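You operate a simulated robot arm through the tools that you are given. There is no shell and no other tool. Be economical: measure what you need, move in short steps, check, and stop when the job is done.

Carry out the task below with a simulated robot arm. There is one attempt and no reset: what you move stays moved.

JOB
Latch the tail guard shut, then unlock, switch on and reset the belt.
Fine: the padlock goes on the SPARE peg; set speed 1; do not start the belt.

The check looks at the end state, three seconds after you hand in, the way a careful person would. Anything else that was tipped, shoved, dropped, spilled or broken makes it a failure.

ROBOT AND FRAMES
A 7-joint arm with a two-finger parallel gripper on a trunk, on a base that drives. Base frame: it is fixed to the floor where the robot stands at the start and does not move with it; the origin is under the middle of the robot, x ahead of it, y to its left, z up. Lengths are in cm, angles in degrees, forces in N, time in s.
With the tool pointing down near the work surface it reaches from about 30 to 72 cm from the robot's upright axis, wherever it stands. Its first joint turns from -166.0 to 166.0 degrees. Places, roughly: belt isolator handle [80, 130, 90]; belt speed selector [80, 110, 80]; blue belt reset button [80, 100, 100]; feed belt [110, 130, 130]; mesh drum [180, 410, 170]; spare peg [80, 130, 90]; starts counter [1700, -470, 130]; tail guard latch [40, 20, 60]; yellow padlock [75, 125, 75]; yellow tail guard [50, -10, 90]. Payload 3.43 kg.
The tool frame sits at the grasp point between the pads (the TCP): z along the fingers, y along the line on which they close. The tips reach 3.4 cm beyond it. Largest opening 12.8 cm; finger width 2.4, thickness 1.2; the body of the gripper, 4.8 by 13 cm, starts 9.6 cm behind the TCP.
Orientation is told as [roll, pitch, yaw] about the base's x, y, z axes, in that order, counted from this pose: with the fingers straight down and closing along the base's y, the tool's x points along the base's -x, its y along +y and its z along -z.

CONTROLS
- The arm moves only by the tool step_arm. Its argument "series" is a list of rows, each a list of 7 numbers: the turn, a rotation vector about the base's x, y, z in degrees, then the shift along the base's x, y, z in cm, then the finger opening in cm, from 0 to 12.8. In form: [[ax, ay, az, tx, ty, tz, hand], ...]. A call has 1 to 10 rows; each row is the pose to reach, as a shift and turn from the pose commanded when the call began. A row lasts 0.2 s, in which the tool goes at most 5 cm and 8.6 degrees; a call with a longer step from one row to the next is refused whole, and so is a gripper value outside its range. A pose out of reach is approached as far as the arm can. The call stops where the force on the tool passes 40 N (or 10 N more than at its start, if that is more) or the arm is blocked; 0.2 s more then pass. Each finger travels about 10.8 cm/s and halts on what it meets, pressing with about 27 N; the grip force reading is that of the motor and also rises with nothing between the fingers. The clock runs only during rows and for 0.2 s after the last one: add rows that repeat a pose to give the fingers time. It gives the time, the measured TCP pose, the force on the tool (base axes), the opening and the grip force at its end, in the units of the frame above (readings bear some noise), with the torque about the TCP (base axes, N m) and any sound that the robot's microphone picked up.
- Cameras (640 x 400 px; columns grow to the right, rows downward): "scene" is now at [-1.47, 14.28, 145.03]; the picture's right is [0.11, -0.99, 0.00], its down [-0.62, -0.07, -0.78] and it looks along [0.78, 0.08, -0.62] (base axes); focal length 287 px, centre (320, 200). "wrist" rides on the gripper at [7.6, -1.1, -16] in the tool frame; the picture's right is [0.15, 0.99, 0.00], its down [-0.88, 0.13, -0.46] and it looks along [-0.45, 0.07, 0.89] (tool axes); focal length 234 px, centre (320, 200). There is no depth. A picture from a camera that has moved, and an enlarged one, comes with that camera's place and axes in the base frame and with its lens. The place of the scene camera against the robot may be out by one fixed shift of up to 2.5 cm in any direction.
- camera(camera): a new picture of that camera. No time passes.
- slide_trunk(by): slides the trunk up (or, below 0, down) by that many cm; the arm and the scene camera ride with it, the base frame stays. It gives what a move gives, with no picture.
- roll_base(legs): drives the robot by 1 to 6 legs, each [ahead, left, turn to the left] in cm, cm and degrees, along the robot's own axes; the way and the turn of a leg run together, so that a leg with both is an arc; at most 150 cm and 180 degrees a leg. The arm and the cameras ride along, it lands a little off, and it stops where it bumps. It gives what a move gives.
- aim_head(pan, tilt): turns the head with the scene camera to pan (to the left, within 86 degrees either way) and tilt (down, from -29 to 69), counted from straight ahead of the robot. It gives what a move gives.
- zoom(camera, box): a new picture of the part [left, top, right, bottom] of that camera's present view, enlarged. No time passes.
- close_job(): hands the job in; it is judged then, once.

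Go step by step. Nothing tells you exact positions but the pictures and the camera data: compare them with the known pose of the tool, close in by small moves and look again before you grip or let go. The budget is 120 turns and 78 pictures, counting those below and the enlarged ones. Unless the task says otherwise, let go and move clear before handing in, and close with one line.

The tools are called after "Request:" as name(argument=value, ...) on one line, values as JSON. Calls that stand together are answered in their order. step_arm: Moves the arm, as the interface text tells. Its arguments: {"type":"object","properties":{"series":{"type":"array","items":{"type":"array","items":{"type":"number"}}}},"required":["series"]} The other tools are called the same way: slide_trunk (by) slides the trunk up or down; roll_base (legs) drives the base; aim_head (pan, tilt) turns the head that bears the scene camera; camera (camera) takes a picture; zoom (camera, box) takes an enlarged picture of a part of a camera's view; close_job () hands the job in.

At the start:

```text
clock: 0.0
tcp_pos: [42.32, 3.64, 118.58]
tcp_rot: [0.0, 0.0, 0.0]
ft_force: [0.3, 0.5, 0.0]
torque: [-0.03, 0.01, -0.01]
opening: 12.79
grip_force: 0.0
trunk travel left (down, up): [-15.0, 17.4]
robot x, y, heading: [-0.11, 0.18, -0.1]
head pan, tilt: [6.0, 38.4]
```

scene: 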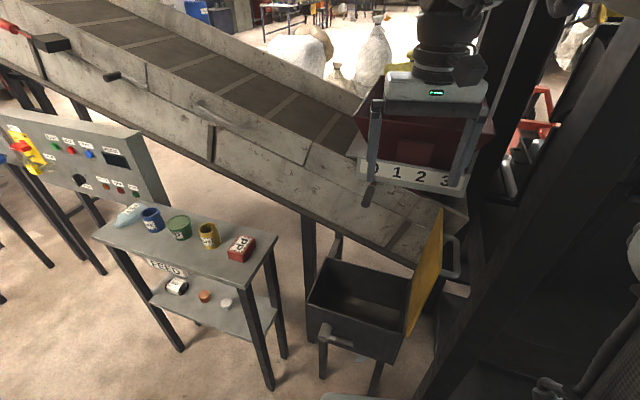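
wrist: 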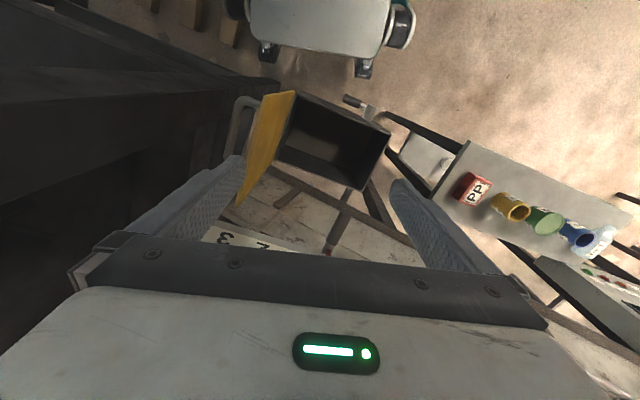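

I see the tail box with its yellow guard lid standing open, a latch handle on the near side, and the control panel with padlock at far left. I'll zoom on both.

Request:
zoom(camera="scene", box=[280, 190, 500, 400])

Request:
zoom(camera="scene", box=[0, 90, 180, 220])

Request:
zoom(camera="wrist", box=[200, 60, 440, 260])

```text
1.90 times, centred on (390, 295) of scene
camera zoom: at [-1.47, 14.28, 145.03], right [0.11, -0.99, 0.0], down [-0.62, -0.07, -0.78], along [0.78, 0.08, -0.62], focal length 547 px, centre (187, 19)
```

zoom: 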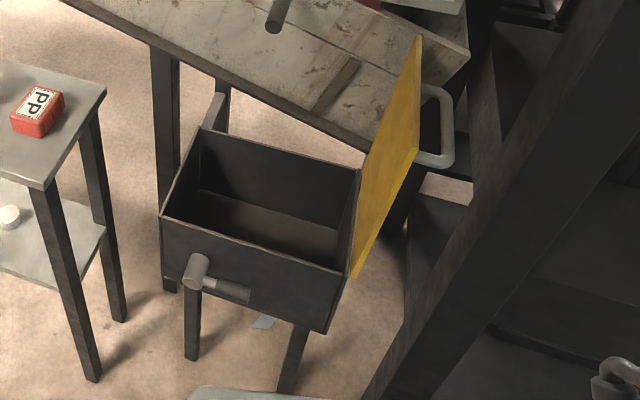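

```text
3.08 times, centred on (90, 155) of scene
camera zoom: at [-1.47, 14.28, 145.03], right [0.11, -0.99, 0.0], down [-0.62, -0.07, -0.78], along [0.78, 0.08, -0.62], focal length 884 px, centre (1028, 338)
```

zoom: 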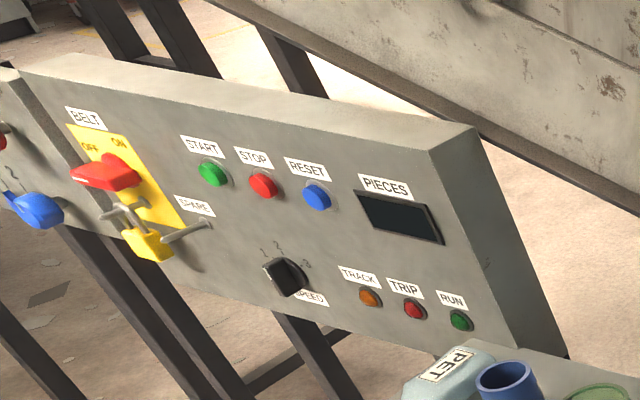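

```text
2.00 times, centred on (320, 160) of wrist
camera zoom: at [34.51, 2.48, 134.65], right [-0.15, 0.99, 0.0], down [0.88, 0.13, 0.46], along [0.45, 0.07, -0.89], focal length 468 px, centre (320, 280)
```

zoom: 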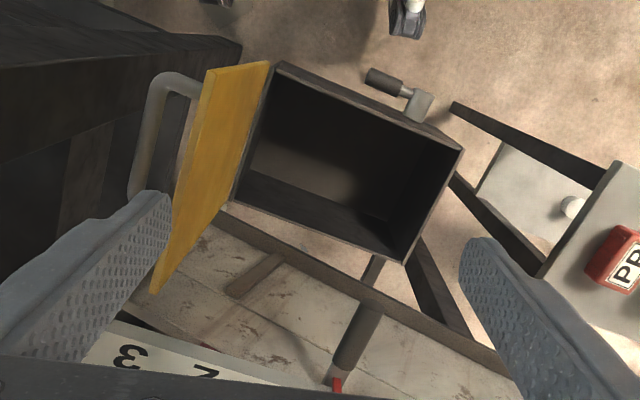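

The guard's top edge is around (37–56, -5 to -9, 99), its hinge edge is at z≈69, and the box is yawed about -12°. I'll go above the top edge to straddle it and look again.

Request:
step_arm(series=[[0, 0, -4, 0, -3, -3, 10], [0, 0, -8, 0, -6, -6, 8], [0, 0, -12, 0, -9, -9, 8], [0, 0, -12.5, 0, -10, -13, 8]])

Request:
camera(camera="wrist")

Request:
zoom(camera="scene", box=[300, 100, 520, 330])

```text
clock: 1.0
tcp_pos: [41.99, -6.67, 105.36]
tcp_rot: [0.1, 0.1, -12.5]
ft_force: [-0.1, 0.0, -0.2]
torque: [-0.01, -0.02, 0.0]
opening: 7.99
grip_force: 0.0
trunk travel left (down, up): [-15.0, 17.4]
robot x, y, heading: [0.35, -0.27, 0.2]
head pan, tilt: [6.0, 38.4]
```

```text
72 pictures are left
camera wrist: at [34.33, -6.13, 121.45], right [0.07, 1.0, 0.0], down [0.89, -0.06, 0.46], along [0.45, -0.03, -0.89], focal length 234 px, centre (320, 200)
```

wrist: 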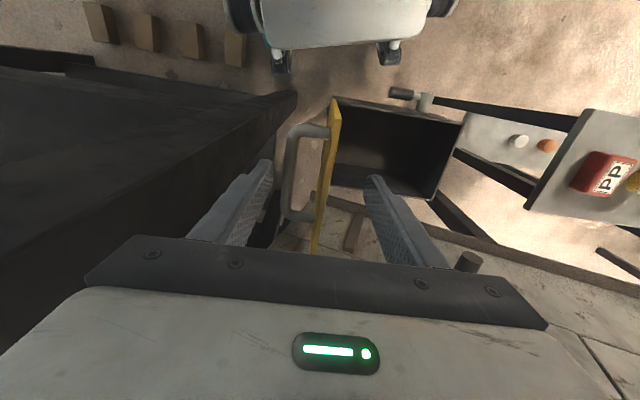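

```text
1.74 times, centred on (410, 215) of scene
camera zoom: at [-1.47, 14.28, 145.03], right [0.11, -0.99, 0.0], down [-0.62, -0.07, -0.78], along [0.78, 0.08, -0.62], focal length 500 px, centre (164, 174)
```

zoom: 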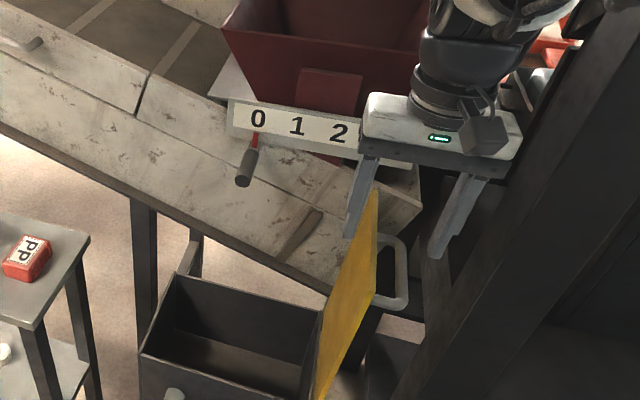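

The lid edge sits midway between the fingers. I'll go down about 6 cm and close on the plate.

Request:
step_arm(series=[[0, 0, 0, 0, 0, -3, 6], [0, 0, 0, 0, 0, -6, 6], [0, 0, 0, 0, 0, -6, 3], [0, 0, 0, 0, 0, -6, 0], [0, 0, 0, 0, 0, -6, 0], [0, 0, 0, 0, 0, -6, 0]])

Request:
camera(camera="wrist")

```text
clock: 2.4
tcp_pos: [42.15, -6.41, 99.64]
tcp_rot: [0.0, 0.0, -12.5]
ft_force: [0.4, 4.8, -3.8]
torque: [1.21, -0.81, -1.12]
opening: 0.98
grip_force: 43.1
trunk travel left (down, up): [-15.0, 17.4]
robot x, y, heading: [-0.17, -0.02, 0.2]
head pan, tilt: [6.0, 38.4]
```

```text
70 pictures are left
camera wrist: at [34.45, -5.83, 115.63], right [0.07, 1.0, 0.0], down [0.89, -0.06, 0.46], along [0.45, -0.03, -0.89], focal length 234 px, centre (320, 200)
```

wrist: 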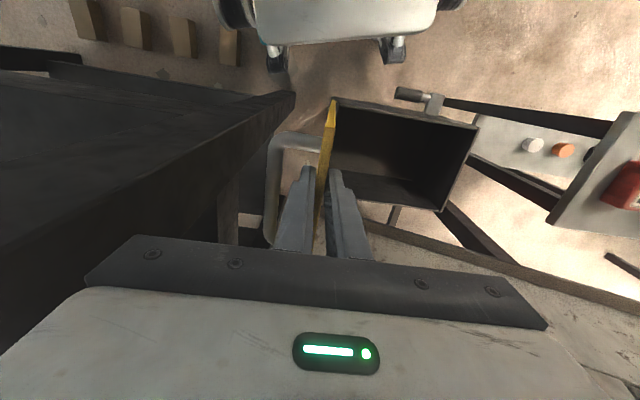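

The plate is gripped (1 cm thick). I'll swing it around the hinge in a follow-the-arc move.

Request:
step_arm(series=[[-6.83, 1.54, 0, 0.82, 3.62, 0.13, 0], [-13.65, 3.08, 0, 1.63, 7.23, -0.2, 0], [-20.5, 4.62, 0, 2.43, 10.77, -0.97, 0], [-27.3, 6.16, 0, 3.2, 14.2, -2.19, 0]])

Request:
camera(camera="scene")

```text
clock: 3.4
tcp_pos: [45.5, 7.69, 97.06]
tcp_rot: [-28.2, 0.3, -12.8]
ft_force: [2.5, -14.0, -36.2]
torque: [1.06, -0.8, -0.86]
opening: 0.94
grip_force: 43.4
trunk travel left (down, up): [-15.0, 17.4]
robot x, y, heading: [-0.12, -0.41, -0.2]
head pan, tilt: [6.0, 38.4]
```

```text
69 pictures are left
camera scene: at [-1.25, 14.16, 145.01], right [0.1, -0.99, 0.0], down [-0.62, -0.06, -0.78], along [0.78, 0.08, -0.62], focal length 287 px, centre (320, 200)
```

scene: 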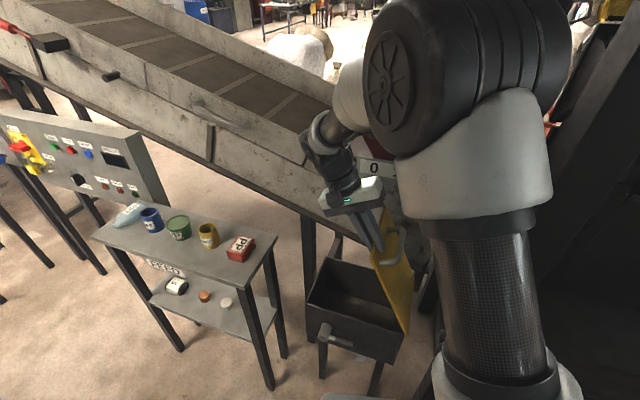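

It swings well, but I'm pulling outward, so the hinge is a bit lower on the arc. I'll correct inward and go on.

Request:
step_arm(series=[[0, 0, 0, -0.1, -0.4, -0.9, 0], [-6.83, 1.54, 0, 0.65, 2.9, -2.7, 0], [-13.65, 3.08, 0, 1.3, 5.8, -4.9, 0]])

```text
clock: 4.2
tcp_pos: [46.8, 14.1, 92.72]
tcp_rot: [-41.7, -0.3, -12.3]
ft_force: [20.6, 24.6, 26.4]
torque: [1.02, -1.2, -0.55]
opening: 0.81
grip_force: 42.3
trunk travel left (down, up): [-15.0, 17.4]
robot x, y, heading: [0.25, 0.03, -0.0]
head pan, tilt: [6.0, 38.4]
```

Request:
step_arm(series=[[0, 0, 0, 0.25, 0.4, 0.3, 0], [-6.83, 1.54, 0, 0.85, 3.05, -2.15, 0], [-13.65, 3.08, 0, 1.4, 5.4, -4.95, 0]])

Request:
camera(camera="scene")

```text
clock: 5.0
tcp_pos: [47.9, 18.82, 87.25]
tcp_rot: [-56.3, 0.5, -12.8]
ft_force: [-12.3, -0.1, -8.6]
torque: [1.24, -0.96, -0.57]
opening: 0.82
grip_force: 41.6
trunk travel left (down, up): [-15.0, 17.4]
robot x, y, heading: [0.1, -0.44, 0.1]
head pan, tilt: [6.0, 38.4]
```

```text
68 pictures are left
camera scene: at [-1.56, 14.24, 144.99], right [0.1, -0.99, 0.0], down [-0.62, -0.06, -0.78], along [0.78, 0.08, -0.62], focal length 287 px, centre (320, 200)
```

scene: 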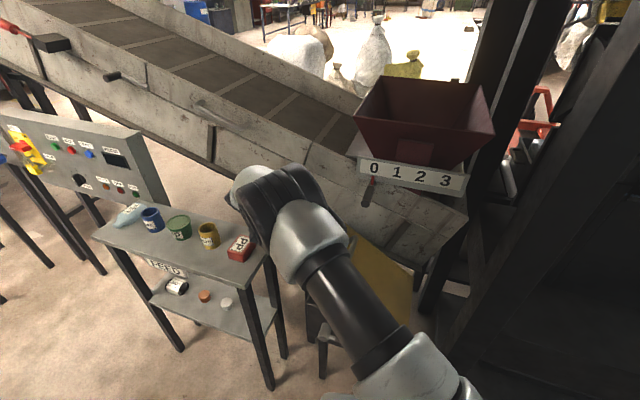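

The arm is gripping at ~56°; going further would bring the hand into the bottle table. I'll open the fingers so the lid rests on the lower one, and look.

Request:
step_arm(series=[[0, 0, 0, 0, 0, 0, 2], [0, 0, 0, 0, 0, 0, 4], [0, 0, 0, 0, 0, 0, 5], [0, 0, 0, 0, 0, 0, 5]])

Request:
camera(camera="wrist")

```text
clock: 6.0
tcp_pos: [48.13, 18.93, 87.45]
tcp_rot: [-56.0, 0.1, -12.6]
ft_force: [0.7, -1.2, -0.1]
torque: [-0.01, 0.01, -0.05]
opening: 5.02
grip_force: 0.0
trunk travel left (down, up): [-15.0, 17.4]
robot x, y, heading: [-0.33, 0.14, 0.0]
head pan, tilt: [6.0, 38.4]
```

```text
67 pictures are left
camera wrist: at [43.49, 32.89, 97.51], right [-0.02, 0.57, -0.82], down [0.96, 0.25, 0.14], along [0.29, -0.78, -0.55], focal length 234 px, centre (320, 200)
```

wrist: 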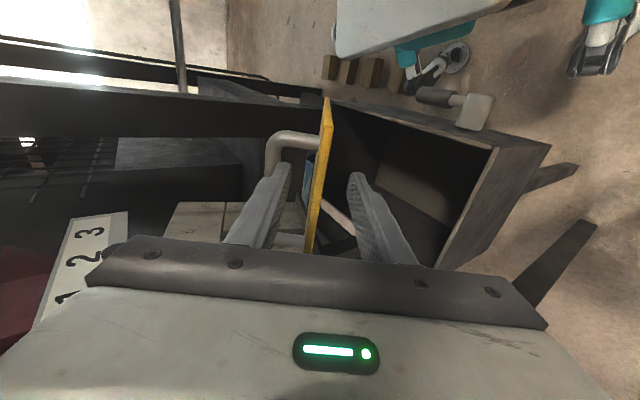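

The hinge holds the lid by friction. I'll withdraw, turn the tool straight down with fingers closed, and push the lid down from above.

Request:
step_arm(series=[[0, 0, 0, 0.6, 2.7, 1.8, 5], [0, 0, 0, 1.0, 5, 3.4, 5], [8, -1.8, 0, 1.0, 6, 8, 4], [16, -3.6, 0, 1.0, 6, 12, 2], [24, -5.4, 0, 0.5, 6, 16, 0], [32, -7.2, 0, 0, 6, 20, 0], [40, -9, 0, 0, 5, 22, 0], [47, -10.8, 0, 0, 4, 24, 0], [54.6, -12.3, 0, 0, 3, 25, 0]])

Request:
camera(camera="wrist")

```text
clock: 8.0
tcp_pos: [48.0, 22.18, 112.33]
tcp_rot: [0.1, -0.1, -12.4]
ft_force: [0.5, -0.5, -0.1]
torque: [0.0, 0.0, -0.02]
opening: 0.0
grip_force: 26.7
trunk travel left (down, up): [-15.0, 17.4]
robot x, y, heading: [0.06, -0.1, 0.0]
head pan, tilt: [6.0, 38.4]
```

```text
66 pictures are left
camera wrist: at [40.19, 22.59, 128.48], right [0.07, 1.0, 0.0], down [0.89, -0.06, 0.46], along [0.46, -0.03, -0.89], focal length 234 px, centre (320, 200)
```

wrist: 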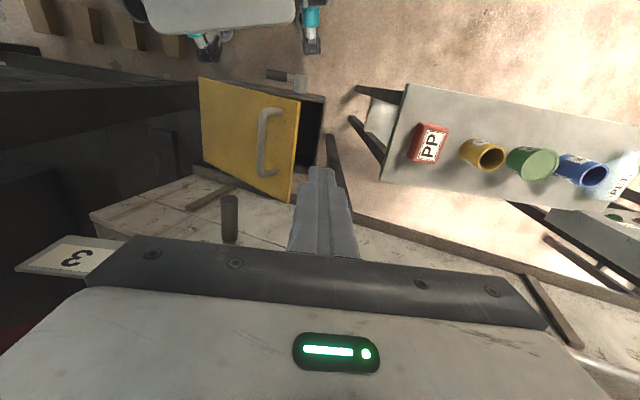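

The lid leans at roughly 48°, its edge strip free beyond the handle. I'll press there with the closed fingertips, following the arc.

Request:
step_arm(series=[[0, 0, 0, 1, -3, -3, 0], [0, 0, 0, 2, -5.5, -7, 0], [0, 0, 0, 3, -6.7, -11.5, 0], [0, 0, 0, 3, -6.7, -16, 0], [0, 0, 0, 3, -6.7, -18, 0], [0, 0, 0, 3, -6.7, -20.5, 0], [0, 0, 0, 3.4, -5, -22.7, 0], [0, 0, 0, 3.7, -3.4, -25.2, 0]])

Request:
camera(camera="wrist")

```text
clock: 9.8
tcp_pos: [51.81, 18.58, 87.15]
tcp_rot: [0.0, 0.1, -12.5]
ft_force: [-0.3, -0.3, 0.1]
torque: [0.0, 0.01, -0.01]
opening: 0.0
grip_force: 27.3
trunk travel left (down, up): [-15.0, 17.4]
robot x, y, heading: [0.29, 0.32, -0.1]
head pan, tilt: [6.0, 38.4]
```

```text
65 pictures are left
camera wrist: at [44.08, 19.05, 103.23], right [0.07, 1.0, 0.0], down [0.89, -0.06, 0.46], along [0.45, -0.03, -0.89], focal length 234 px, centre (320, 200)
```

wrist: 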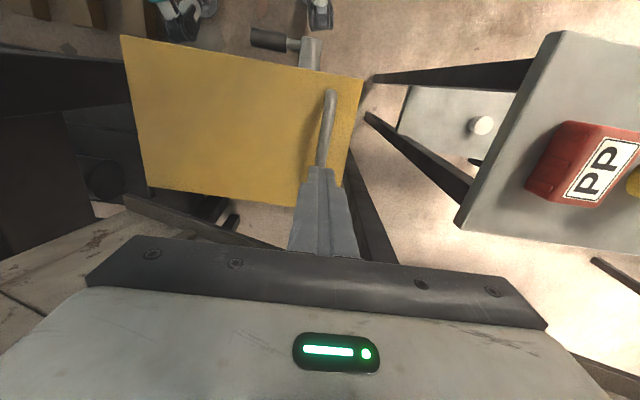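

The lid now seems to cover the box. I'll check with the scene camera.

Request:
camera(camera="scene")

```text
64 pictures are left
camera scene: at [-1.47, 14.28, 145.02], right [0.11, -0.99, 0.0], down [-0.62, -0.07, -0.78], along [0.78, 0.08, -0.62], focal length 287 px, centre (320, 200)
```

scene: 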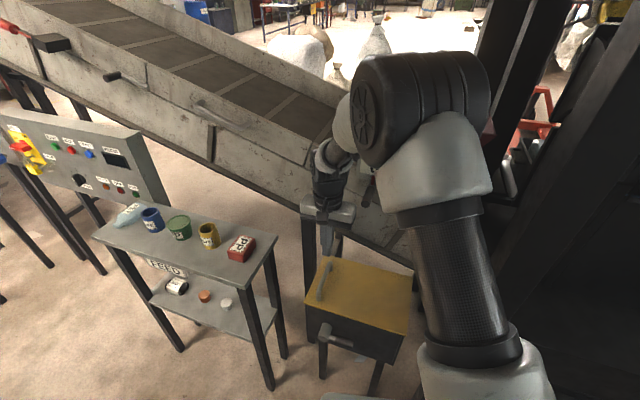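

The guard is down. I'll raise the arm clear and look at the latch closely.

Request:
step_arm(series=[[0, 0, 0, 0, 0, 4, 0], [0, 0, 0, -3, 0, 8, 0], [0, 0, 0, -6, 0, 12, 2], [0, 0, 0, -10, 2, 14, 5]])

Request:
zoom(camera="wrist", box=[200, 0, 440, 200])

Request:
zoom(camera="scene", box=[280, 240, 440, 380])

```text
clock: 10.8
tcp_pos: [41.61, 20.2, 101.2]
tcp_rot: [0.0, -0.1, -12.5]
ft_force: [0.2, 0.2, 0.2]
torque: [0.0, 0.02, 0.03]
opening: 4.99
grip_force: 0.0
trunk travel left (down, up): [-15.0, 17.4]
robot x, y, heading: [-0.14, 0.18, -0.0]
head pan, tilt: [6.0, 38.4]
```

```text
2.00 times, centred on (320, 100) of wrist
camera zoom: at [33.9, 20.86, 117.43], right [0.07, 1.0, 0.0], down [0.89, -0.06, 0.46], along [0.45, -0.03, -0.89], focal length 468 px, centre (320, 400)
```

zoom: 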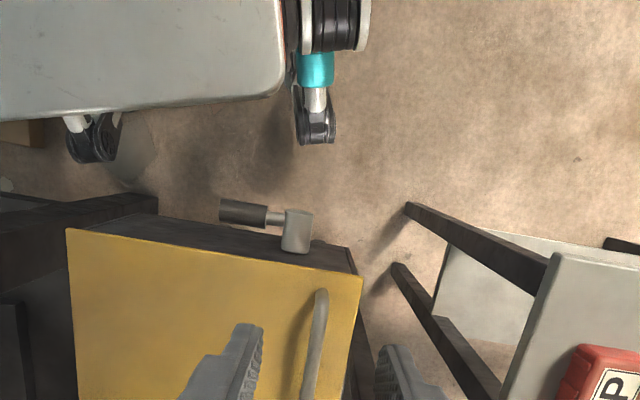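

```text
2.86 times, centred on (360, 310) of scene
camera zoom: at [-1.45, 14.27, 145.03], right [0.11, -0.99, 0.0], down [-0.62, -0.07, -0.78], along [0.78, 0.08, -0.62], focal length 821 px, centre (206, -114)
```

zoom: 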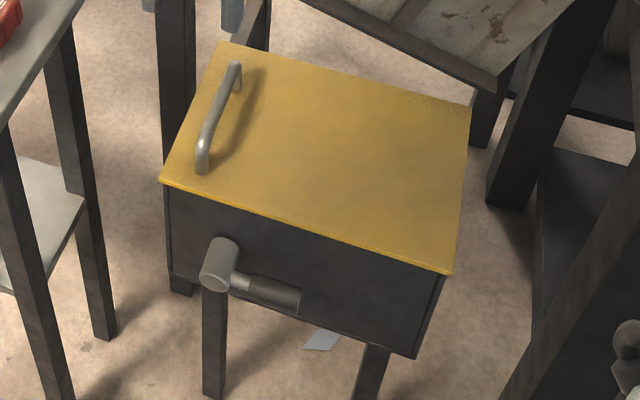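

The guard lies flush. The latch boss is at about (39, 18, 63), its lever pointing to -y with its end at (38, 9.7, 62). I'll turn the tool 90° above it so as to pinch the lever front-to-back, and look.

Request:
step_arm(series=[[0, 0, -8, 0, -2, -1, 4], [0, 0, -16, 0, -4, -2, 4], [0, 0, -24, -1, -5, -3, 4], [0, 0, -32, -1, -6, -4, 4], [0, 0, -40, -2, -7, -5, 4], [0, 0, -48, -2, -8, -7, 4], [0, 0, -56, -3, -8.7, -10, 4], [0, 0, -64, -3.3, -8.7, -13, 4], [0, 0, -72, -3.3, -8.7, -17, 4], [0, 0, -80, -3.3, -8.7, -20, 4]])

Request:
step_arm(series=[[0, 0, -8, 0, 0, -1, 4], [0, 0, -10, 0, 0, -1, 4]])

Request:
camera(camera="wrist")

Request:
zoom(camera="scene", box=[280, 240, 440, 380])

```text
clock: 13.0
tcp_pos: [38.52, 11.98, 81.16]
tcp_rot: [0.0, 0.0, -92.6]
ft_force: [0.6, -0.3, 0.5]
torque: [0.03, -0.01, 0.0]
opening: 3.95
grip_force: 0.0
trunk travel left (down, up): [-15.0, 17.4]
robot x, y, heading: [-0.01, -0.31, -0.2]
head pan, tilt: [6.0, 38.4]
```

```text
clock: 13.6
tcp_pos: [38.53, 11.94, 80.23]
tcp_rot: [-0.1, 0.0, -102.7]
ft_force: [0.0, 0.1, 0.0]
torque: [-0.01, 0.01, 0.02]
opening: 4.02
grip_force: 0.1
trunk travel left (down, up): [-15.0, 17.4]
robot x, y, heading: [0.02, 0.01, 0.1]
head pan, tilt: [6.0, 38.4]
```

```text
61 pictures are left
camera wrist: at [39.02, 19.62, 96.34], right [1.0, -0.07, 0.0], down [-0.06, -0.89, 0.46], along [-0.03, -0.45, -0.89], focal length 234 px, centre (320, 200)
```

wrist: 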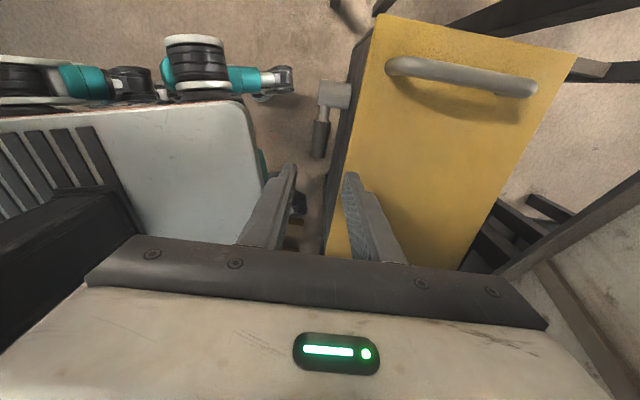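

```text
2.86 times, centred on (360, 310) of scene
camera zoom: at [-1.46, 14.29, 145.03], right [0.11, -0.99, 0.0], down [-0.62, -0.07, -0.78], along [0.78, 0.08, -0.62], focal length 821 px, centre (206, -114)
```

zoom: 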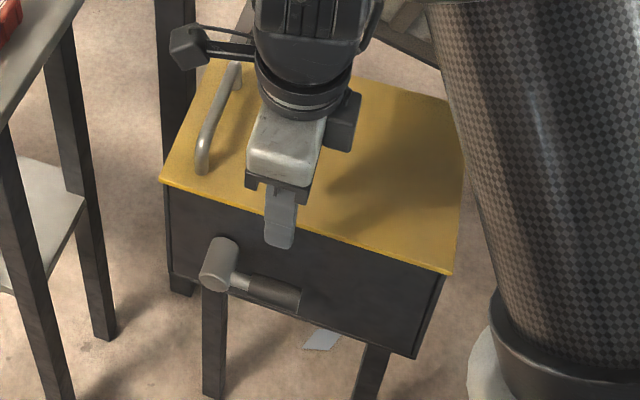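

Geometry agrees: lever grip centre near (38.6, 12, 62), lid edge at x≈41.5. I'll narrow the fingers and descend carefully to just above the lever.

Request:
step_arm(series=[[0, 0, 0, -0.2, 0, -4, 3.4], [0, 0, 0, -0.2, 0, -8, 3.4], [0, 0, 0, -0.2, 0, -10, 3.4], [0, 0, 0, -0.2, 0, -11.5, 3.4]])

Request:
zoom(camera="wrist", box=[220, 60, 440, 260])

```text
clock: 14.6
tcp_pos: [38.59, 11.97, 69.99]
tcp_rot: [0.4, 0.2, -102.6]
ft_force: [-8.0, -1.1, 25.1]
torque: [-0.44, -0.71, -0.19]
opening: 3.04
grip_force: 0.1
trunk travel left (down, up): [-15.0, 17.4]
robot x, y, heading: [-0.26, -0.09, 0.1]
head pan, tilt: [6.0, 38.4]
stopped in row 4: the force on the tool passed its limit at 62 N (the readings are from after the stop); the commanded pose is now the measured one
```

```text
2.00 times, centred on (330, 160) of wrist
camera zoom: at [38.87, 19.52, 86.07], right [1.0, -0.07, 0.01], down [-0.07, -0.89, 0.45], along [-0.03, -0.45, -0.89], focal length 468 px, centre (300, 280)
```

zoom: 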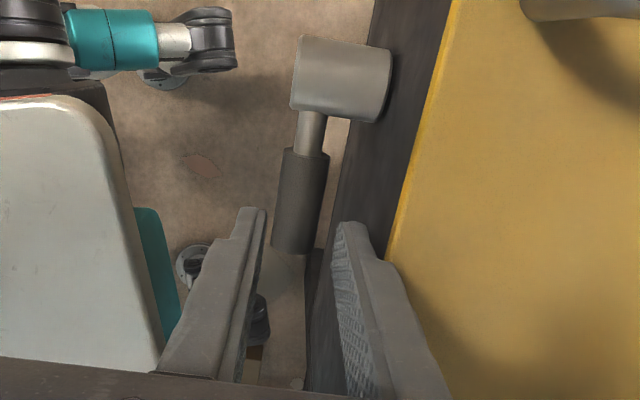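

The inner finger touched the lid rim; I'll lift, shift 0.35 cm toward the robot, narrow to 2.9, and try again gently.

Request:
step_arm(series=[[0, 0, 0, 0, 0, 2, 2.9], [0, 0, 0, -0.35, 0.1, 3, 2.9], [0, 0, 0, -0.35, 0.1, 1, 2.9], [0, 0, 0, -0.35, 0.1, -0.5, 2.9], [0, 0, 0, -0.35, 0.1, -1.5, 2.9], [0, 0, 0, -0.35, 0.1, -2.5, 2.9]])

Request:
zoom(camera="wrist", box=[220, 60, 440, 260])

```text
clock: 16.0
tcp_pos: [38.35, 12.01, 67.2]
tcp_rot: [0.4, 0.3, -102.6]
ft_force: [0.1, -0.2, -0.8]
torque: [-0.01, 0.01, 0.0]
opening: 2.91
grip_force: 0.0
trunk travel left (down, up): [-15.0, 17.4]
robot x, y, heading: [0.21, -0.07, 0.1]
head pan, tilt: [6.0, 38.4]
```

```text
2.00 times, centred on (330, 160) of wrist
camera zoom: at [38.66, 19.62, 83.44], right [1.0, -0.07, 0.01], down [-0.07, -0.89, 0.45], along [-0.03, -0.45, -0.89], focal length 468 px, centre (300, 280)
```

zoom: 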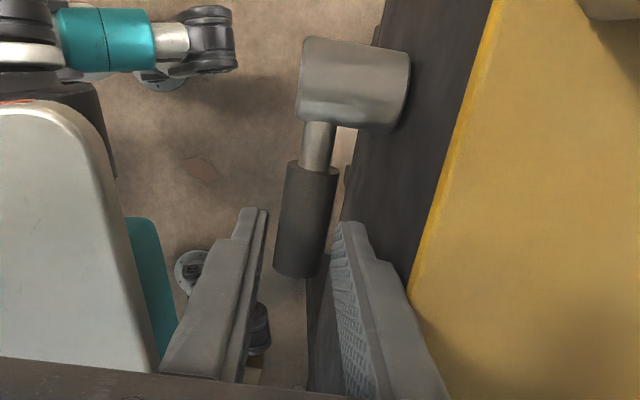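

The lever sits between the fingers. I'll go down 3 cm and close.

Request:
step_arm(series=[[0, 0, 0, 0, 0, -1, 2.9], [0, 0, 0, 0, 0, -2, 2.9], [0, 0, 0, 0, 0, -3, 2.9], [0, 0, 0, 0, 0, -3.5, 2.9], [0, 0, 0, 0, 0, -3.5, 1], [0, 0, 0, 0, 0, -3.5, 0], [0, 0, 0, 0, 0, -3.5, 0]])

```text
clock: 17.6
tcp_pos: [38.49, 12.05, 63.8]
tcp_rot: [0.7, 0.2, -102.7]
ft_force: [16.2, -3.5, 9.8]
torque: [0.01, -0.24, -1.2]
opening: 2.4
grip_force: 44.7
trunk travel left (down, up): [-15.0, 17.4]
robot x, y, heading: [0.15, 0.08, 0.1]
head pan, tilt: [6.0, 38.4]
```

Gripped. I'll test by swinging it a little upward.

Request:
step_arm(series=[[0, 0, 0, 0, 0, 0.5, 0], [0, 0, 0, 0, 0.1, 1.0, 0], [0, 0, 0, 0.05, 0.2, 1.6, 0]])

```text
clock: 18.4
tcp_pos: [38.62, 11.97, 65.21]
tcp_rot: [0.4, -0.1, -102.7]
ft_force: [20.7, -5.9, -22.6]
torque: [-1.29, -0.16, -1.12]
opening: 2.42
grip_force: 44.7
trunk travel left (down, up): [-15.0, 17.4]
robot x, y, heading: [-0.32, -0.2, 0.3]
head pan, tilt: [6.0, 38.4]
```

Request:
zoom(camera="scene", box=[280, 240, 440, 380])

Request:
zoom(camera="wrist", box=[220, 60, 440, 260])

```text
2.86 times, centred on (360, 310) of scene
camera zoom: at [-1.26, 14.29, 145.01], right [0.1, -0.99, 0.0], down [-0.62, -0.07, -0.78], along [0.78, 0.08, -0.62], focal length 821 px, centre (206, -114)
```

zoom: 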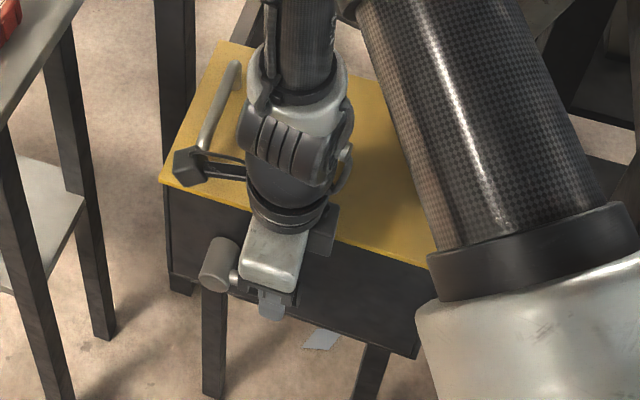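

```text
2.00 times, centred on (330, 160) of wrist
camera zoom: at [38.85, 19.73, 81.32], right [1.0, -0.07, 0.01], down [-0.07, -0.89, 0.46], along [-0.03, -0.46, -0.89], focal length 468 px, centre (300, 280)
```

zoom: 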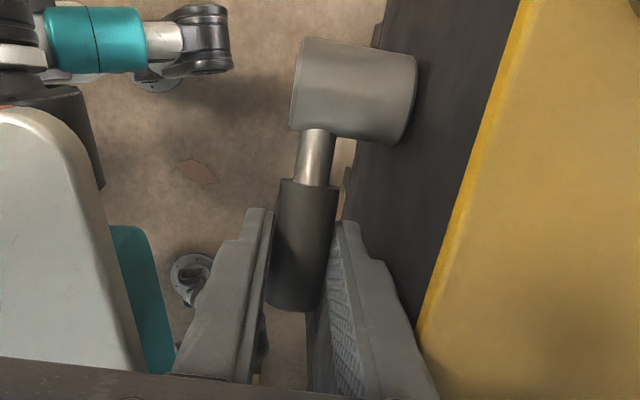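

The lever seems to have risen about 1 cm. I'll continue upward along its arc, letting the tool tilt partly with it.

Request:
step_arm(series=[[-3, 0.7, 0, 0.05, 0.25, 0.7, 0], [-6, 1.4, 0, 0.1, 0.5, 1.4, 0], [-9, 2, 0, 0.2, 0.8, 2.0, 0], [-12, 2.7, 0, 0.28, 1.25, 2.6, 0]])

Request:
zoom(camera="wrist", box=[220, 60, 440, 260])

```text
clock: 19.4
tcp_pos: [38.7, 13.44, 67.87]
tcp_rot: [0.6, -12.2, -102.6]
ft_force: [20.1, -10.8, -19.1]
torque: [-1.35, -0.65, -0.7]
opening: 2.39
grip_force: 45.2
trunk travel left (down, up): [-15.0, 17.4]
robot x, y, heading: [0.27, -0.04, 0.2]
head pan, tilt: [6.0, 38.4]
```

```text
2.00 times, centred on (330, 160) of wrist
camera zoom: at [39.83, 24.17, 82.06], right [1.0, -0.07, -0.02], down [-0.04, -0.77, 0.63], along [-0.06, -0.63, -0.77], focal length 468 px, centre (300, 280)
```

zoom: 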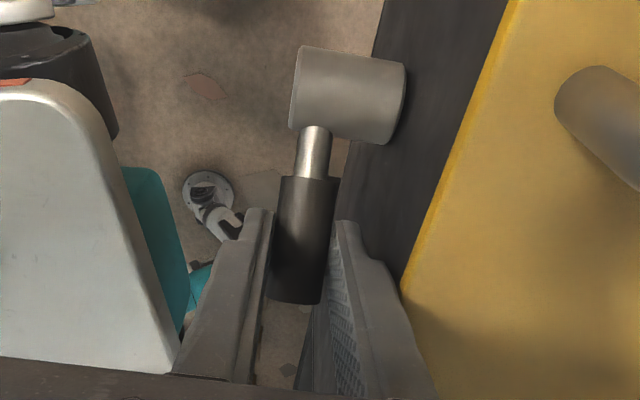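

It turns upward. Continuing along the arc.

Request:
step_arm(series=[[-3, 0.7, 0, 0.12, 0.5, 0.5, 0], [-6, 1.4, 0, 0.24, 1.0, 1.03, 0], [-9, 2, 0, 0.4, 1.6, 1.45, 0], [-12, 2.7, 0, 0.55, 2.25, 1.8, 0]])

Request:
step_arm(series=[[-3, 0.7, 0, 0.15, 0.65, 0.25, 0], [-6, 1.4, 0, 0.3, 1.35, 0.45, 0], [-9, 2, 0, 0.46, 2.0, 0.6, 0], [-12, 2.7, 0, 0.64, 2.75, 0.68, 0]])

Request:
zoom(camera="wrist", box=[220, 60, 440, 260])

Request:
camera(camera="scene")

```text
clock: 20.4
tcp_pos: [39.28, 15.57, 69.81]
tcp_rot: [0.5, -24.5, -102.6]
ft_force: [22.4, -21.3, -12.3]
torque: [-1.61, -0.86, -0.25]
opening: 2.39
grip_force: 45.2
trunk travel left (down, up): [-15.0, 17.4]
robot x, y, heading: [0.05, -0.03, -0.0]
head pan, tilt: [6.0, 38.4]
```

```text
clock: 21.4
tcp_pos: [39.91, 18.26, 70.61]
tcp_rot: [0.5, -36.9, -102.5]
ft_force: [23.0, -22.3, -7.6]
torque: [-1.43, -0.17, 0.48]
opening: 2.39
grip_force: 45.6
trunk travel left (down, up): [-15.0, 17.4]
robot x, y, heading: [0.2, 0.18, -0.1]
head pan, tilt: [6.0, 38.4]
```

```text
2.00 times, centred on (330, 160) of wrist
camera zoom: at [42.03, 33.88, 78.97], right [0.99, -0.09, -0.08], down [0.03, -0.45, 0.89], along [-0.12, -0.89, -0.44], focal length 468 px, centre (300, 280)
```

zoom: 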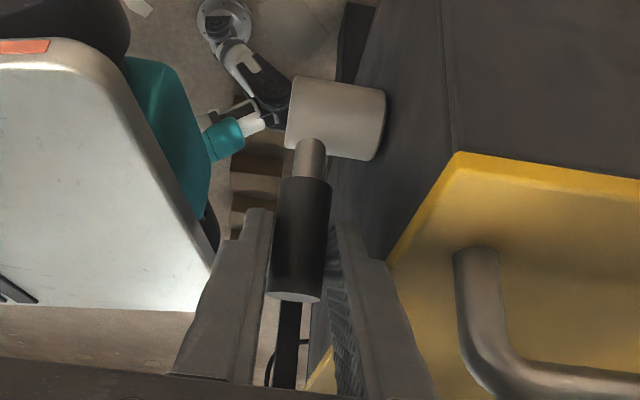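

```text
53 pictures are left
camera scene: at [-1.3, 14.19, 145.04], right [0.1, -0.99, 0.0], down [-0.62, -0.06, -0.78], along [0.78, 0.08, -0.62], focal length 287 px, centre (320, 200)
```

scene: 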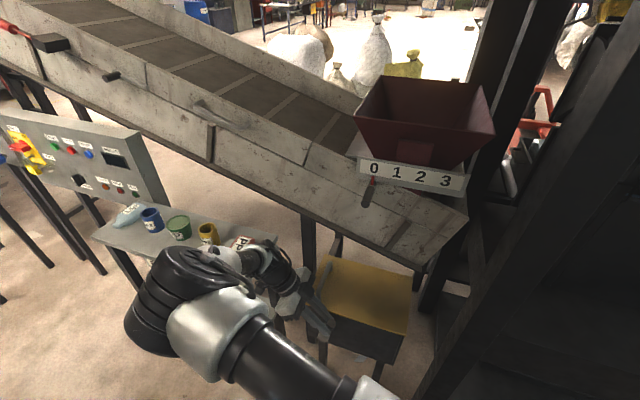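

The lever is about upright now. I'll nudge it a little further to find the end stop.

Request:
step_arm(series=[[0, 0, 0, 0.12, 0.5, 0, 0], [0, 0, 0, 0.2, 0.9, -0.05, 0]])

```text
clock: 22.0
tcp_pos: [40.17, 19.09, 70.76]
tcp_rot: [0.6, -37.0, -102.6]
ft_force: [17.1, -24.0, 10.7]
torque: [-1.68, 0.15, 0.4]
opening: 2.35
grip_force: 45.2
trunk travel left (down, up): [-15.0, 17.4]
robot x, y, heading: [0.02, 0.15, -0.1]
head pan, tilt: [6.0, 38.4]
```

I'll release, withdraw along the tool axis, and look at the lever's state.

Request:
step_arm(series=[[0, 0, 0, 0, 0, 0, 2.9], [0, 0, 0, 0, 0, 0, 2.9], [0, 0, 0, 0.3, 1.2, 1.6, 2.9], [0, 0, 0, 0.4, 2, 4, 2.9], [6, -1.4, 0, 0.2, 2, 8, 2.9], [13, -2.9, 0, -1, 1, 12, 2.9], [20, -4.5, 0, -2, -1, 16, 2.9], [28, -6.3, 0, -2, -4, 20, 2.9], [36, -8, 0, -2, -6, 24, 2.9]])

Request:
zoom(camera="scene", box=[200, 220, 440, 390])

```text
clock: 24.0
tcp_pos: [37.91, 13.51, 94.37]
tcp_rot: [0.3, 0.2, -102.6]
ft_force: [0.3, 0.4, -0.4]
torque: [-0.04, 0.01, -0.04]
opening: 2.91
grip_force: 0.1
trunk travel left (down, up): [-15.0, 17.4]
robot x, y, heading: [0.13, -0.12, 0.2]
head pan, tilt: [6.0, 38.4]
```

```text
2.35 times, centred on (320, 305) of scene
camera zoom: at [-1.45, 14.31, 145.01], right [0.1, -0.99, 0.0], down [-0.62, -0.07, -0.78], along [0.78, 0.08, -0.62], focal length 676 px, centre (320, -47)
```

zoom: 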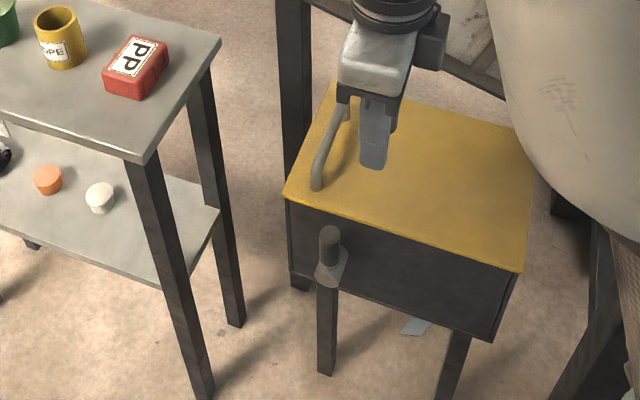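

The lever stands upright. To be sure it is at its end stop I'll press its top lightly toward +y with closed fingers.

Request:
step_arm(series=[[0, 0, 0, 0.5, -1, -5, 0], [0, 0, 0, 1, -1, -10, 0], [0, 0, 0, 1, -1, -15, 0], [0, 0, 0, 1, -1, -19, 0], [0, 0, 0, 1, -1, -21.5, 0], [0, 0, 0, 1, 0, -21.5, 0], [0, 0, 0, 1, 0.6, -21.5, 0], [0, 0, 0, 1, 1.2, -21.5, 0], [0, 0, 0, 1, 1.8, -21.5, 0], [0, 0, 0, 1, 2.4, -21.5, 0]])

```text
refused: row 1 steps farther than a row can; nothing moved
```

Request:
step_arm(series=[[0, 0, 0, 0.5, -1, -4.5, 0], [0, 0, 0, 1, -1, -9.3, 0], [0, 0, 0, 1, -1, -14, 0], [0, 0, 0, 1, -1, -18.5, 0], [0, 0, 0, 1, -1, -21.5, 0], [0, 0, 0, 1, 0, -21.5, 0], [0, 0, 0, 1, 0.6, -21.5, 0], [0, 0, 0, 1, 1.2, -21.5, 0], [0, 0, 0, 1, 1.8, -21.5, 0], [0, 0, 0, 1, 2.4, -21.5, 0]])

```text
clock: 26.2
tcp_pos: [39.0, 15.82, 72.88]
tcp_rot: [0.3, 0.1, -102.6]
ft_force: [-0.5, -3.5, 0.6]
torque: [-0.12, -0.03, -0.01]
opening: 0.0
grip_force: 26.8
trunk travel left (down, up): [-15.0, 17.4]
robot x, y, heading: [-0.24, -0.2, -0.1]
head pan, tilt: [6.0, 38.4]
```

Just touching (3.5 N). A bit further.

Request:
step_arm(series=[[0, 0, 0, 0, 0.3, 0, 0], [0, 0, 0, 0, 0.6, 0, 0], [0, 0, 0, 0, 0.9, 0, 0]])

```text
clock: 27.0
tcp_pos: [38.94, 15.92, 72.86]
tcp_rot: [0.3, -0.4, -103.0]
ft_force: [-0.7, -3.3, -1.2]
torque: [-0.07, -0.05, 0.0]
opening: 0.02
grip_force: 27.1
trunk travel left (down, up): [-15.0, 17.4]
robot x, y, heading: [0.03, -0.29, 0.1]
head pan, tilt: [6.0, 38.4]
stopped in row 3: the force on the tool passed its limit at 42 N (the readings are from after the stop); the commanded pose is now the measured one
```

The lever is at its stop: the guard is latched. I'll back off, lift the arm high, and drive left toward the panel.

Request:
step_arm(series=[[0, 0, 0, -0.2, -1.5, 0.5, 0], [0, 0, 0, -0.5, -2, 5, 0], [0, 0, 0, -1, -3, 9.5, 0], [0, 0, 0, -1, -4, 14, 0], [0, 0, 0, -1, -5, 18.5, 0], [0, 0, 0, -1, -6, 23, 0], [0, 0, 0, -1, -8, 27.5, 0], [0, 0, 0, -1, -10, 32, 0], [0, 0, 0, -1, -12, 36.5, 0], [0, 0, 0, -1, -14, 41, 0]])

Request:
zoom(camera="scene", box=[200, 220, 440, 390])

Request:
roll_base(legs=[[-5, 60, 0], [0, 60, 0], [0, 0, -14]])

Request:
camera(camera="scene")

```text
clock: 29.2
tcp_pos: [38.09, 1.96, 113.81]
tcp_rot: [0.3, -0.4, -103.1]
ft_force: [0.5, 0.2, -0.2]
torque: [0.01, 0.0, -0.03]
opening: 0.0
grip_force: 27.2
trunk travel left (down, up): [-15.0, 17.4]
robot x, y, heading: [-0.35, -0.4, -0.2]
head pan, tilt: [6.0, 38.4]
```

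```text
2.35 times, centred on (320, 305) of scene
camera zoom: at [-1.44, 14.24, 145.02], right [0.1, -0.99, 0.0], down [-0.62, -0.06, -0.78], along [0.78, 0.08, -0.62], focal length 676 px, centre (320, -47)
```

zoom: 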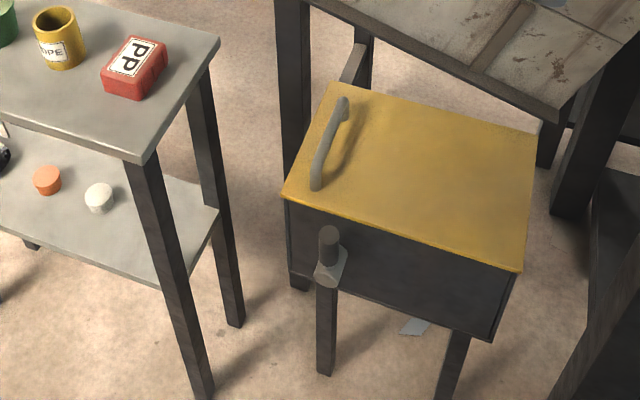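

```text
clock: 42.1
tcp_pos: [32.53, 112.07, 113.83]
tcp_rot: [0.3, -0.3, -117.2]
ft_force: [-0.2, 0.5, 0.0]
torque: [-0.01, -0.01, -0.02]
opening: 0.02
grip_force: 27.7
trunk travel left (down, up): [-15.0, 17.4]
robot x, y, heading: [-4.75, 119.18, -14.2]
head pan, tilt: [6.0, 38.4]
```

```text
50 pictures are left
camera scene: at [-2.74, 133.3, 145.03], right [-0.14, -0.99, 0.0], down [-0.61, 0.09, -0.78], along [0.78, -0.11, -0.62], focal length 287 px, centre (320, 200)
```

scene: 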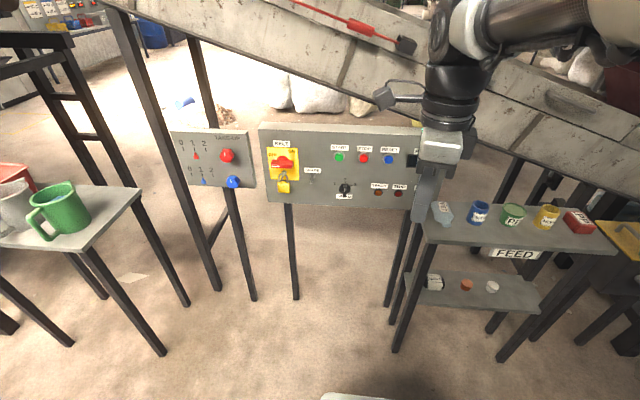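

Now the panel faces me; isolator ≈ (81, 133, 95), reset ≈ (75, 100, 97). I'll drive closer, then zoom.

Request:
roll_base(legs=[[0, 17, 0], [20, 0, 2]])

Request:
aim_head(pan=0, tilt=35)

Request:
camera(camera="scene")

```text
clock: 45.5
tcp_pos: [56.63, 125.11, 113.75]
tcp_rot: [0.3, -0.3, -115.1]
ft_force: [0.3, 0.4, -0.6]
torque: [0.04, -0.04, 0.01]
opening: 0.03
grip_force: 27.2
trunk travel left (down, up): [-15.0, 17.4]
robot x, y, heading: [18.87, 130.74, -11.9]
head pan, tilt: [6.0, 38.4]
```

```text
clock: 46.2
tcp_pos: [56.61, 124.99, 113.82]
tcp_rot: [0.4, -0.4, -115.0]
ft_force: [-0.7, -0.4, -0.4]
torque: [-0.01, 0.0, 0.03]
opening: 0.0
grip_force: 26.3
trunk travel left (down, up): [-15.0, 17.4]
robot x, y, heading: [18.75, 131.11, -12.0]
head pan, tilt: [0.0, 35.0]
```

```text
49 pictures are left
camera scene: at [20.53, 144.05, 145.53], right [-0.21, -0.98, 0.0], down [-0.56, 0.12, -0.82], along [0.8, -0.17, -0.57], focal length 287 px, centre (320, 200)
```

scene: 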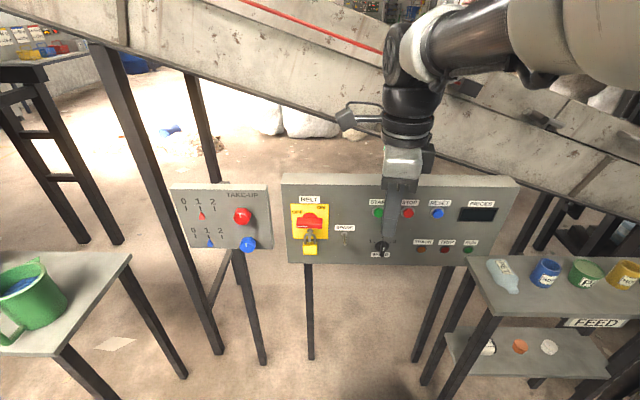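

I'll turn the tool to point at the panel with horizontal closing (one combined rotation over two calls), staying ~18 cm in front of it.

Request:
step_arm(series=[[-6, -2.99, 5.24, 0.4, -0.3, 0, 0], [-12, -5.98, 10.5, 0.8, -0.6, 0, 0], [-18, -8.97, 15.7, 1.2, -0.9, 0, 0], [-24, -11.96, 21, 1.6, -1.2, 0, 0], [-30, -14.95, 26.2, 2, -1.5, 0, 0], [-36, -17.9, 31.5, 2.4, -1.8, -1, 0], [-42, -20.9, 36.7, 2.8, -2.1, -2, 0], [-48, -23.9, 42, 3.2, -2.4, -3, 0]])

Request:
step_arm(series=[[-6, -2.99, 5.24, 0, 0, -1, 2], [-12, -5.98, 10.5, 0, 0, -2, 4], [-18, -8.97, 15.7, 0, 0, -3, 5], [-24, -11.96, 21, 0, 0, -4, 5], [-30, -14.95, 26.2, 0, 0, -5, 5], [-36, -17.9, 31.5, 0, 0, -6, 5], [-42, -20.9, 36.8, 0, 0, -7, 5]])

Request:
camera(camera="wrist")

Request:
zoom(camera="scene", box=[260, 150, 500, 300])

```text
clock: 48.0
tcp_pos: [59.85, 122.72, 110.5]
tcp_rot: [32.3, -44.1, -83.2]
ft_force: [0.1, 0.6, -0.2]
torque: [-0.01, -0.01, 0.02]
opening: 0.0
grip_force: 27.1
trunk travel left (down, up): [-15.0, 17.4]
robot x, y, heading: [18.91, 130.57, -11.9]
head pan, tilt: [0.0, 35.0]
```

```text
clock: 49.6
tcp_pos: [70.0, 127.8, 97.48]
tcp_rot: [-88.4, -89.5, 75.0]
ft_force: [-0.2, -0.5, -0.4]
torque: [0.03, 0.03, 0.05]
opening: 4.97
grip_force: 0.0
out of reach, approached as far as the arm can: row 1, 2, 3, 4, 5, 6, 7
trunk travel left (down, up): [-15.0, 17.4]
robot x, y, heading: [18.59, 130.65, -12.1]
head pan, tilt: [0.0, 35.0]
```

```text
48 pictures are left
camera wrist: at [54.12, 130.36, 90.07], right [0.23, 0.96, -0.15], down [-0.41, 0.24, 0.88], along [0.88, -0.14, 0.45], focal length 234 px, centre (320, 200)
```

wrist: 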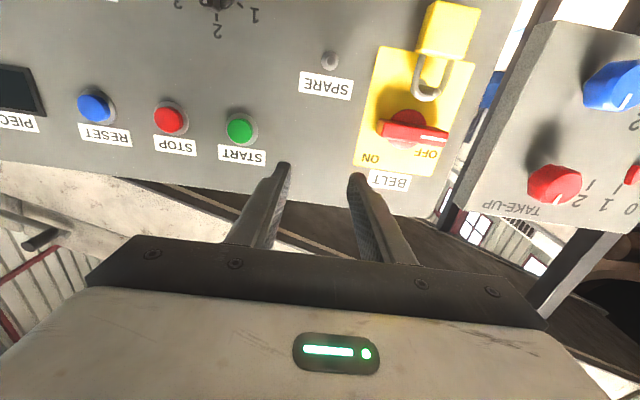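

```text
2.67 times, centred on (380, 225) of scene
camera zoom: at [20.61, 144.0, 145.54], right [-0.21, -0.98, 0.0], down [-0.56, 0.12, -0.82], along [0.8, -0.17, -0.57], focal length 766 px, centre (160, 133)
```

zoom: 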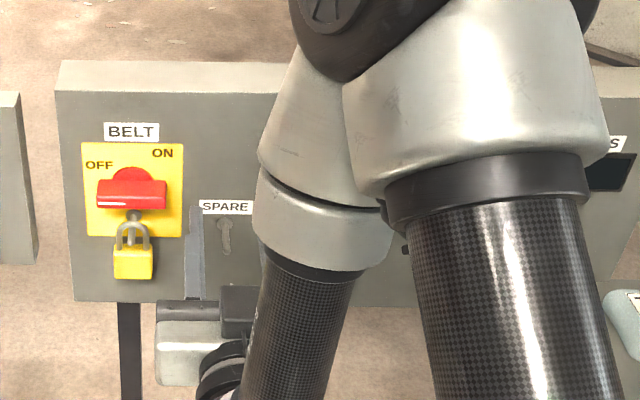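

The tool now faces the panel (pushed a little forward by reach limits). I'll zoom on the isolator and the spare peg.

Request:
zoom(camera="wrist", box=[290, 0, 500, 200])

Request:
zoom(camera="scene", box=[280, 190, 370, 265])

```text
2.00 times, centred on (395, 100) of wrist
camera zoom: at [54.12, 130.36, 90.07], right [0.23, 0.96, -0.15], down [-0.41, 0.24, 0.88], along [0.88, -0.14, 0.45], focal length 468 px, centre (170, 400)
```

zoom: 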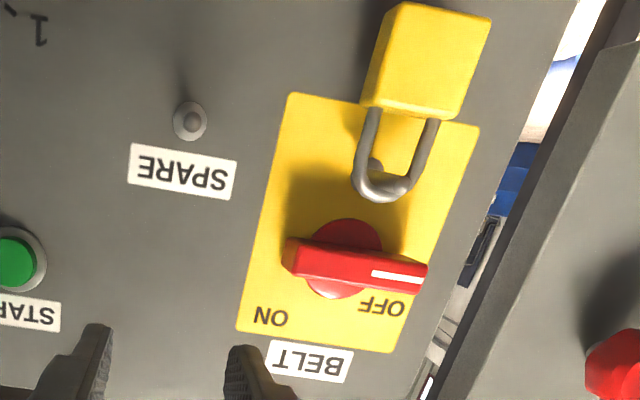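

```text
5.33 times, centred on (325, 228) of scene
camera zoom: at [20.61, 144.0, 145.54], right [-0.21, -0.98, 0.0], down [-0.56, 0.12, -0.82], along [0.8, -0.17, -0.57], focal length 1532 px, centre (293, 53)
```

zoom: 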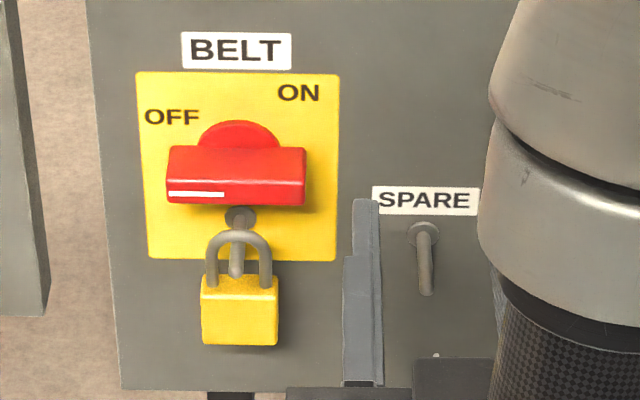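

The padlock just hangs on a peg below the handle; the SPARE peg is the same kind, about 10.3 cm right and 1.2 cm lower. First a small test shift to learn the commanded pose after the reach limit.

Request:
step_arm(series=[[0, 0, 0, 0, 2, -2, 5], [0, 0, 0, 0, 4, -4, 7], [0, 0, 0, 0, 4, -4, 8]])

```text
clock: 50.4
tcp_pos: [70.23, 131.68, 93.75]
tcp_rot: [-167.7, -89.7, 156.0]
ft_force: [0.1, -0.6, -0.1]
torque: [0.02, -0.05, -0.01]
opening: 8.0
grip_force: 0.1
trunk travel left (down, up): [-15.0, 17.4]
robot x, y, heading: [19.11, 131.03, -12.0]
head pan, tilt: [0.0, 35.0]
```

The command follows the measured pose. I'll move to a standoff in front of the padlock.

Request:
step_arm(series=[[0, 0, 0, 0, 1.6, -3, 8], [0, 0, 0, 0, 3.2, -6, 8], [0, 0, 0, 0, 4.8, -8.6, 8]])

Request:
camera(camera="wrist")

Request:
zoom(camera="scene", box=[280, 180, 400, 280])

```text
clock: 51.2
tcp_pos: [70.19, 136.53, 85.03]
tcp_rot: [-161.5, -89.9, 149.6]
ft_force: [0.6, -0.3, 0.5]
torque: [0.0, 0.02, -0.01]
opening: 8.0
grip_force: 0.1
trunk travel left (down, up): [-15.0, 17.4]
robot x, y, heading: [18.85, 130.73, -12.0]
head pan, tilt: [0.0, 35.0]
```

```text
44 pictures are left
camera wrist: at [54.3, 138.59, 77.57], right [0.2, 0.97, -0.15], down [-0.42, 0.22, 0.88], along [0.88, -0.11, 0.45], focal length 234 px, centre (320, 200)
```

wrist: 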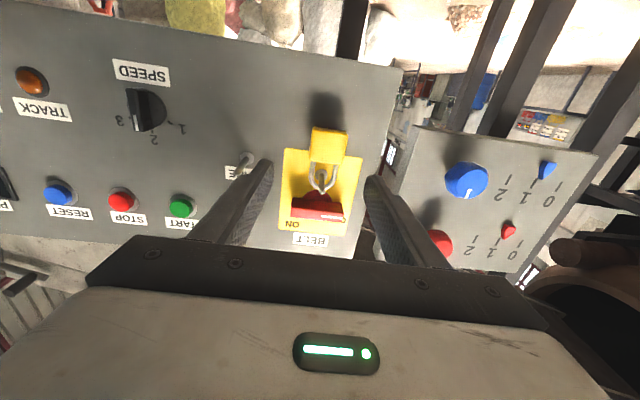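

```text
4.00 times, centred on (340, 230) of scene
camera zoom: at [20.52, 144.03, 145.54], right [-0.21, -0.98, 0.0], down [-0.56, 0.12, -0.82], along [0.8, -0.17, -0.57], focal length 1149 px, centre (240, 80)
```

zoom: 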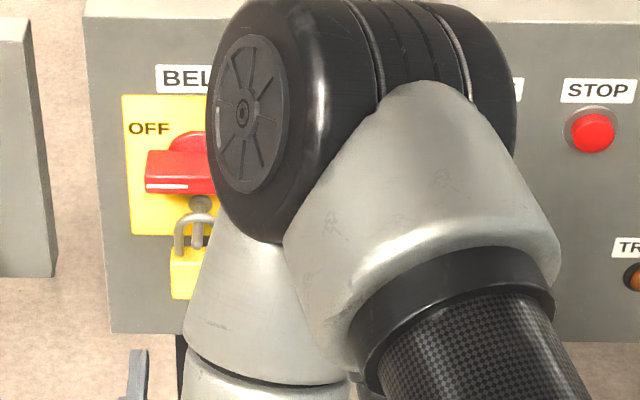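

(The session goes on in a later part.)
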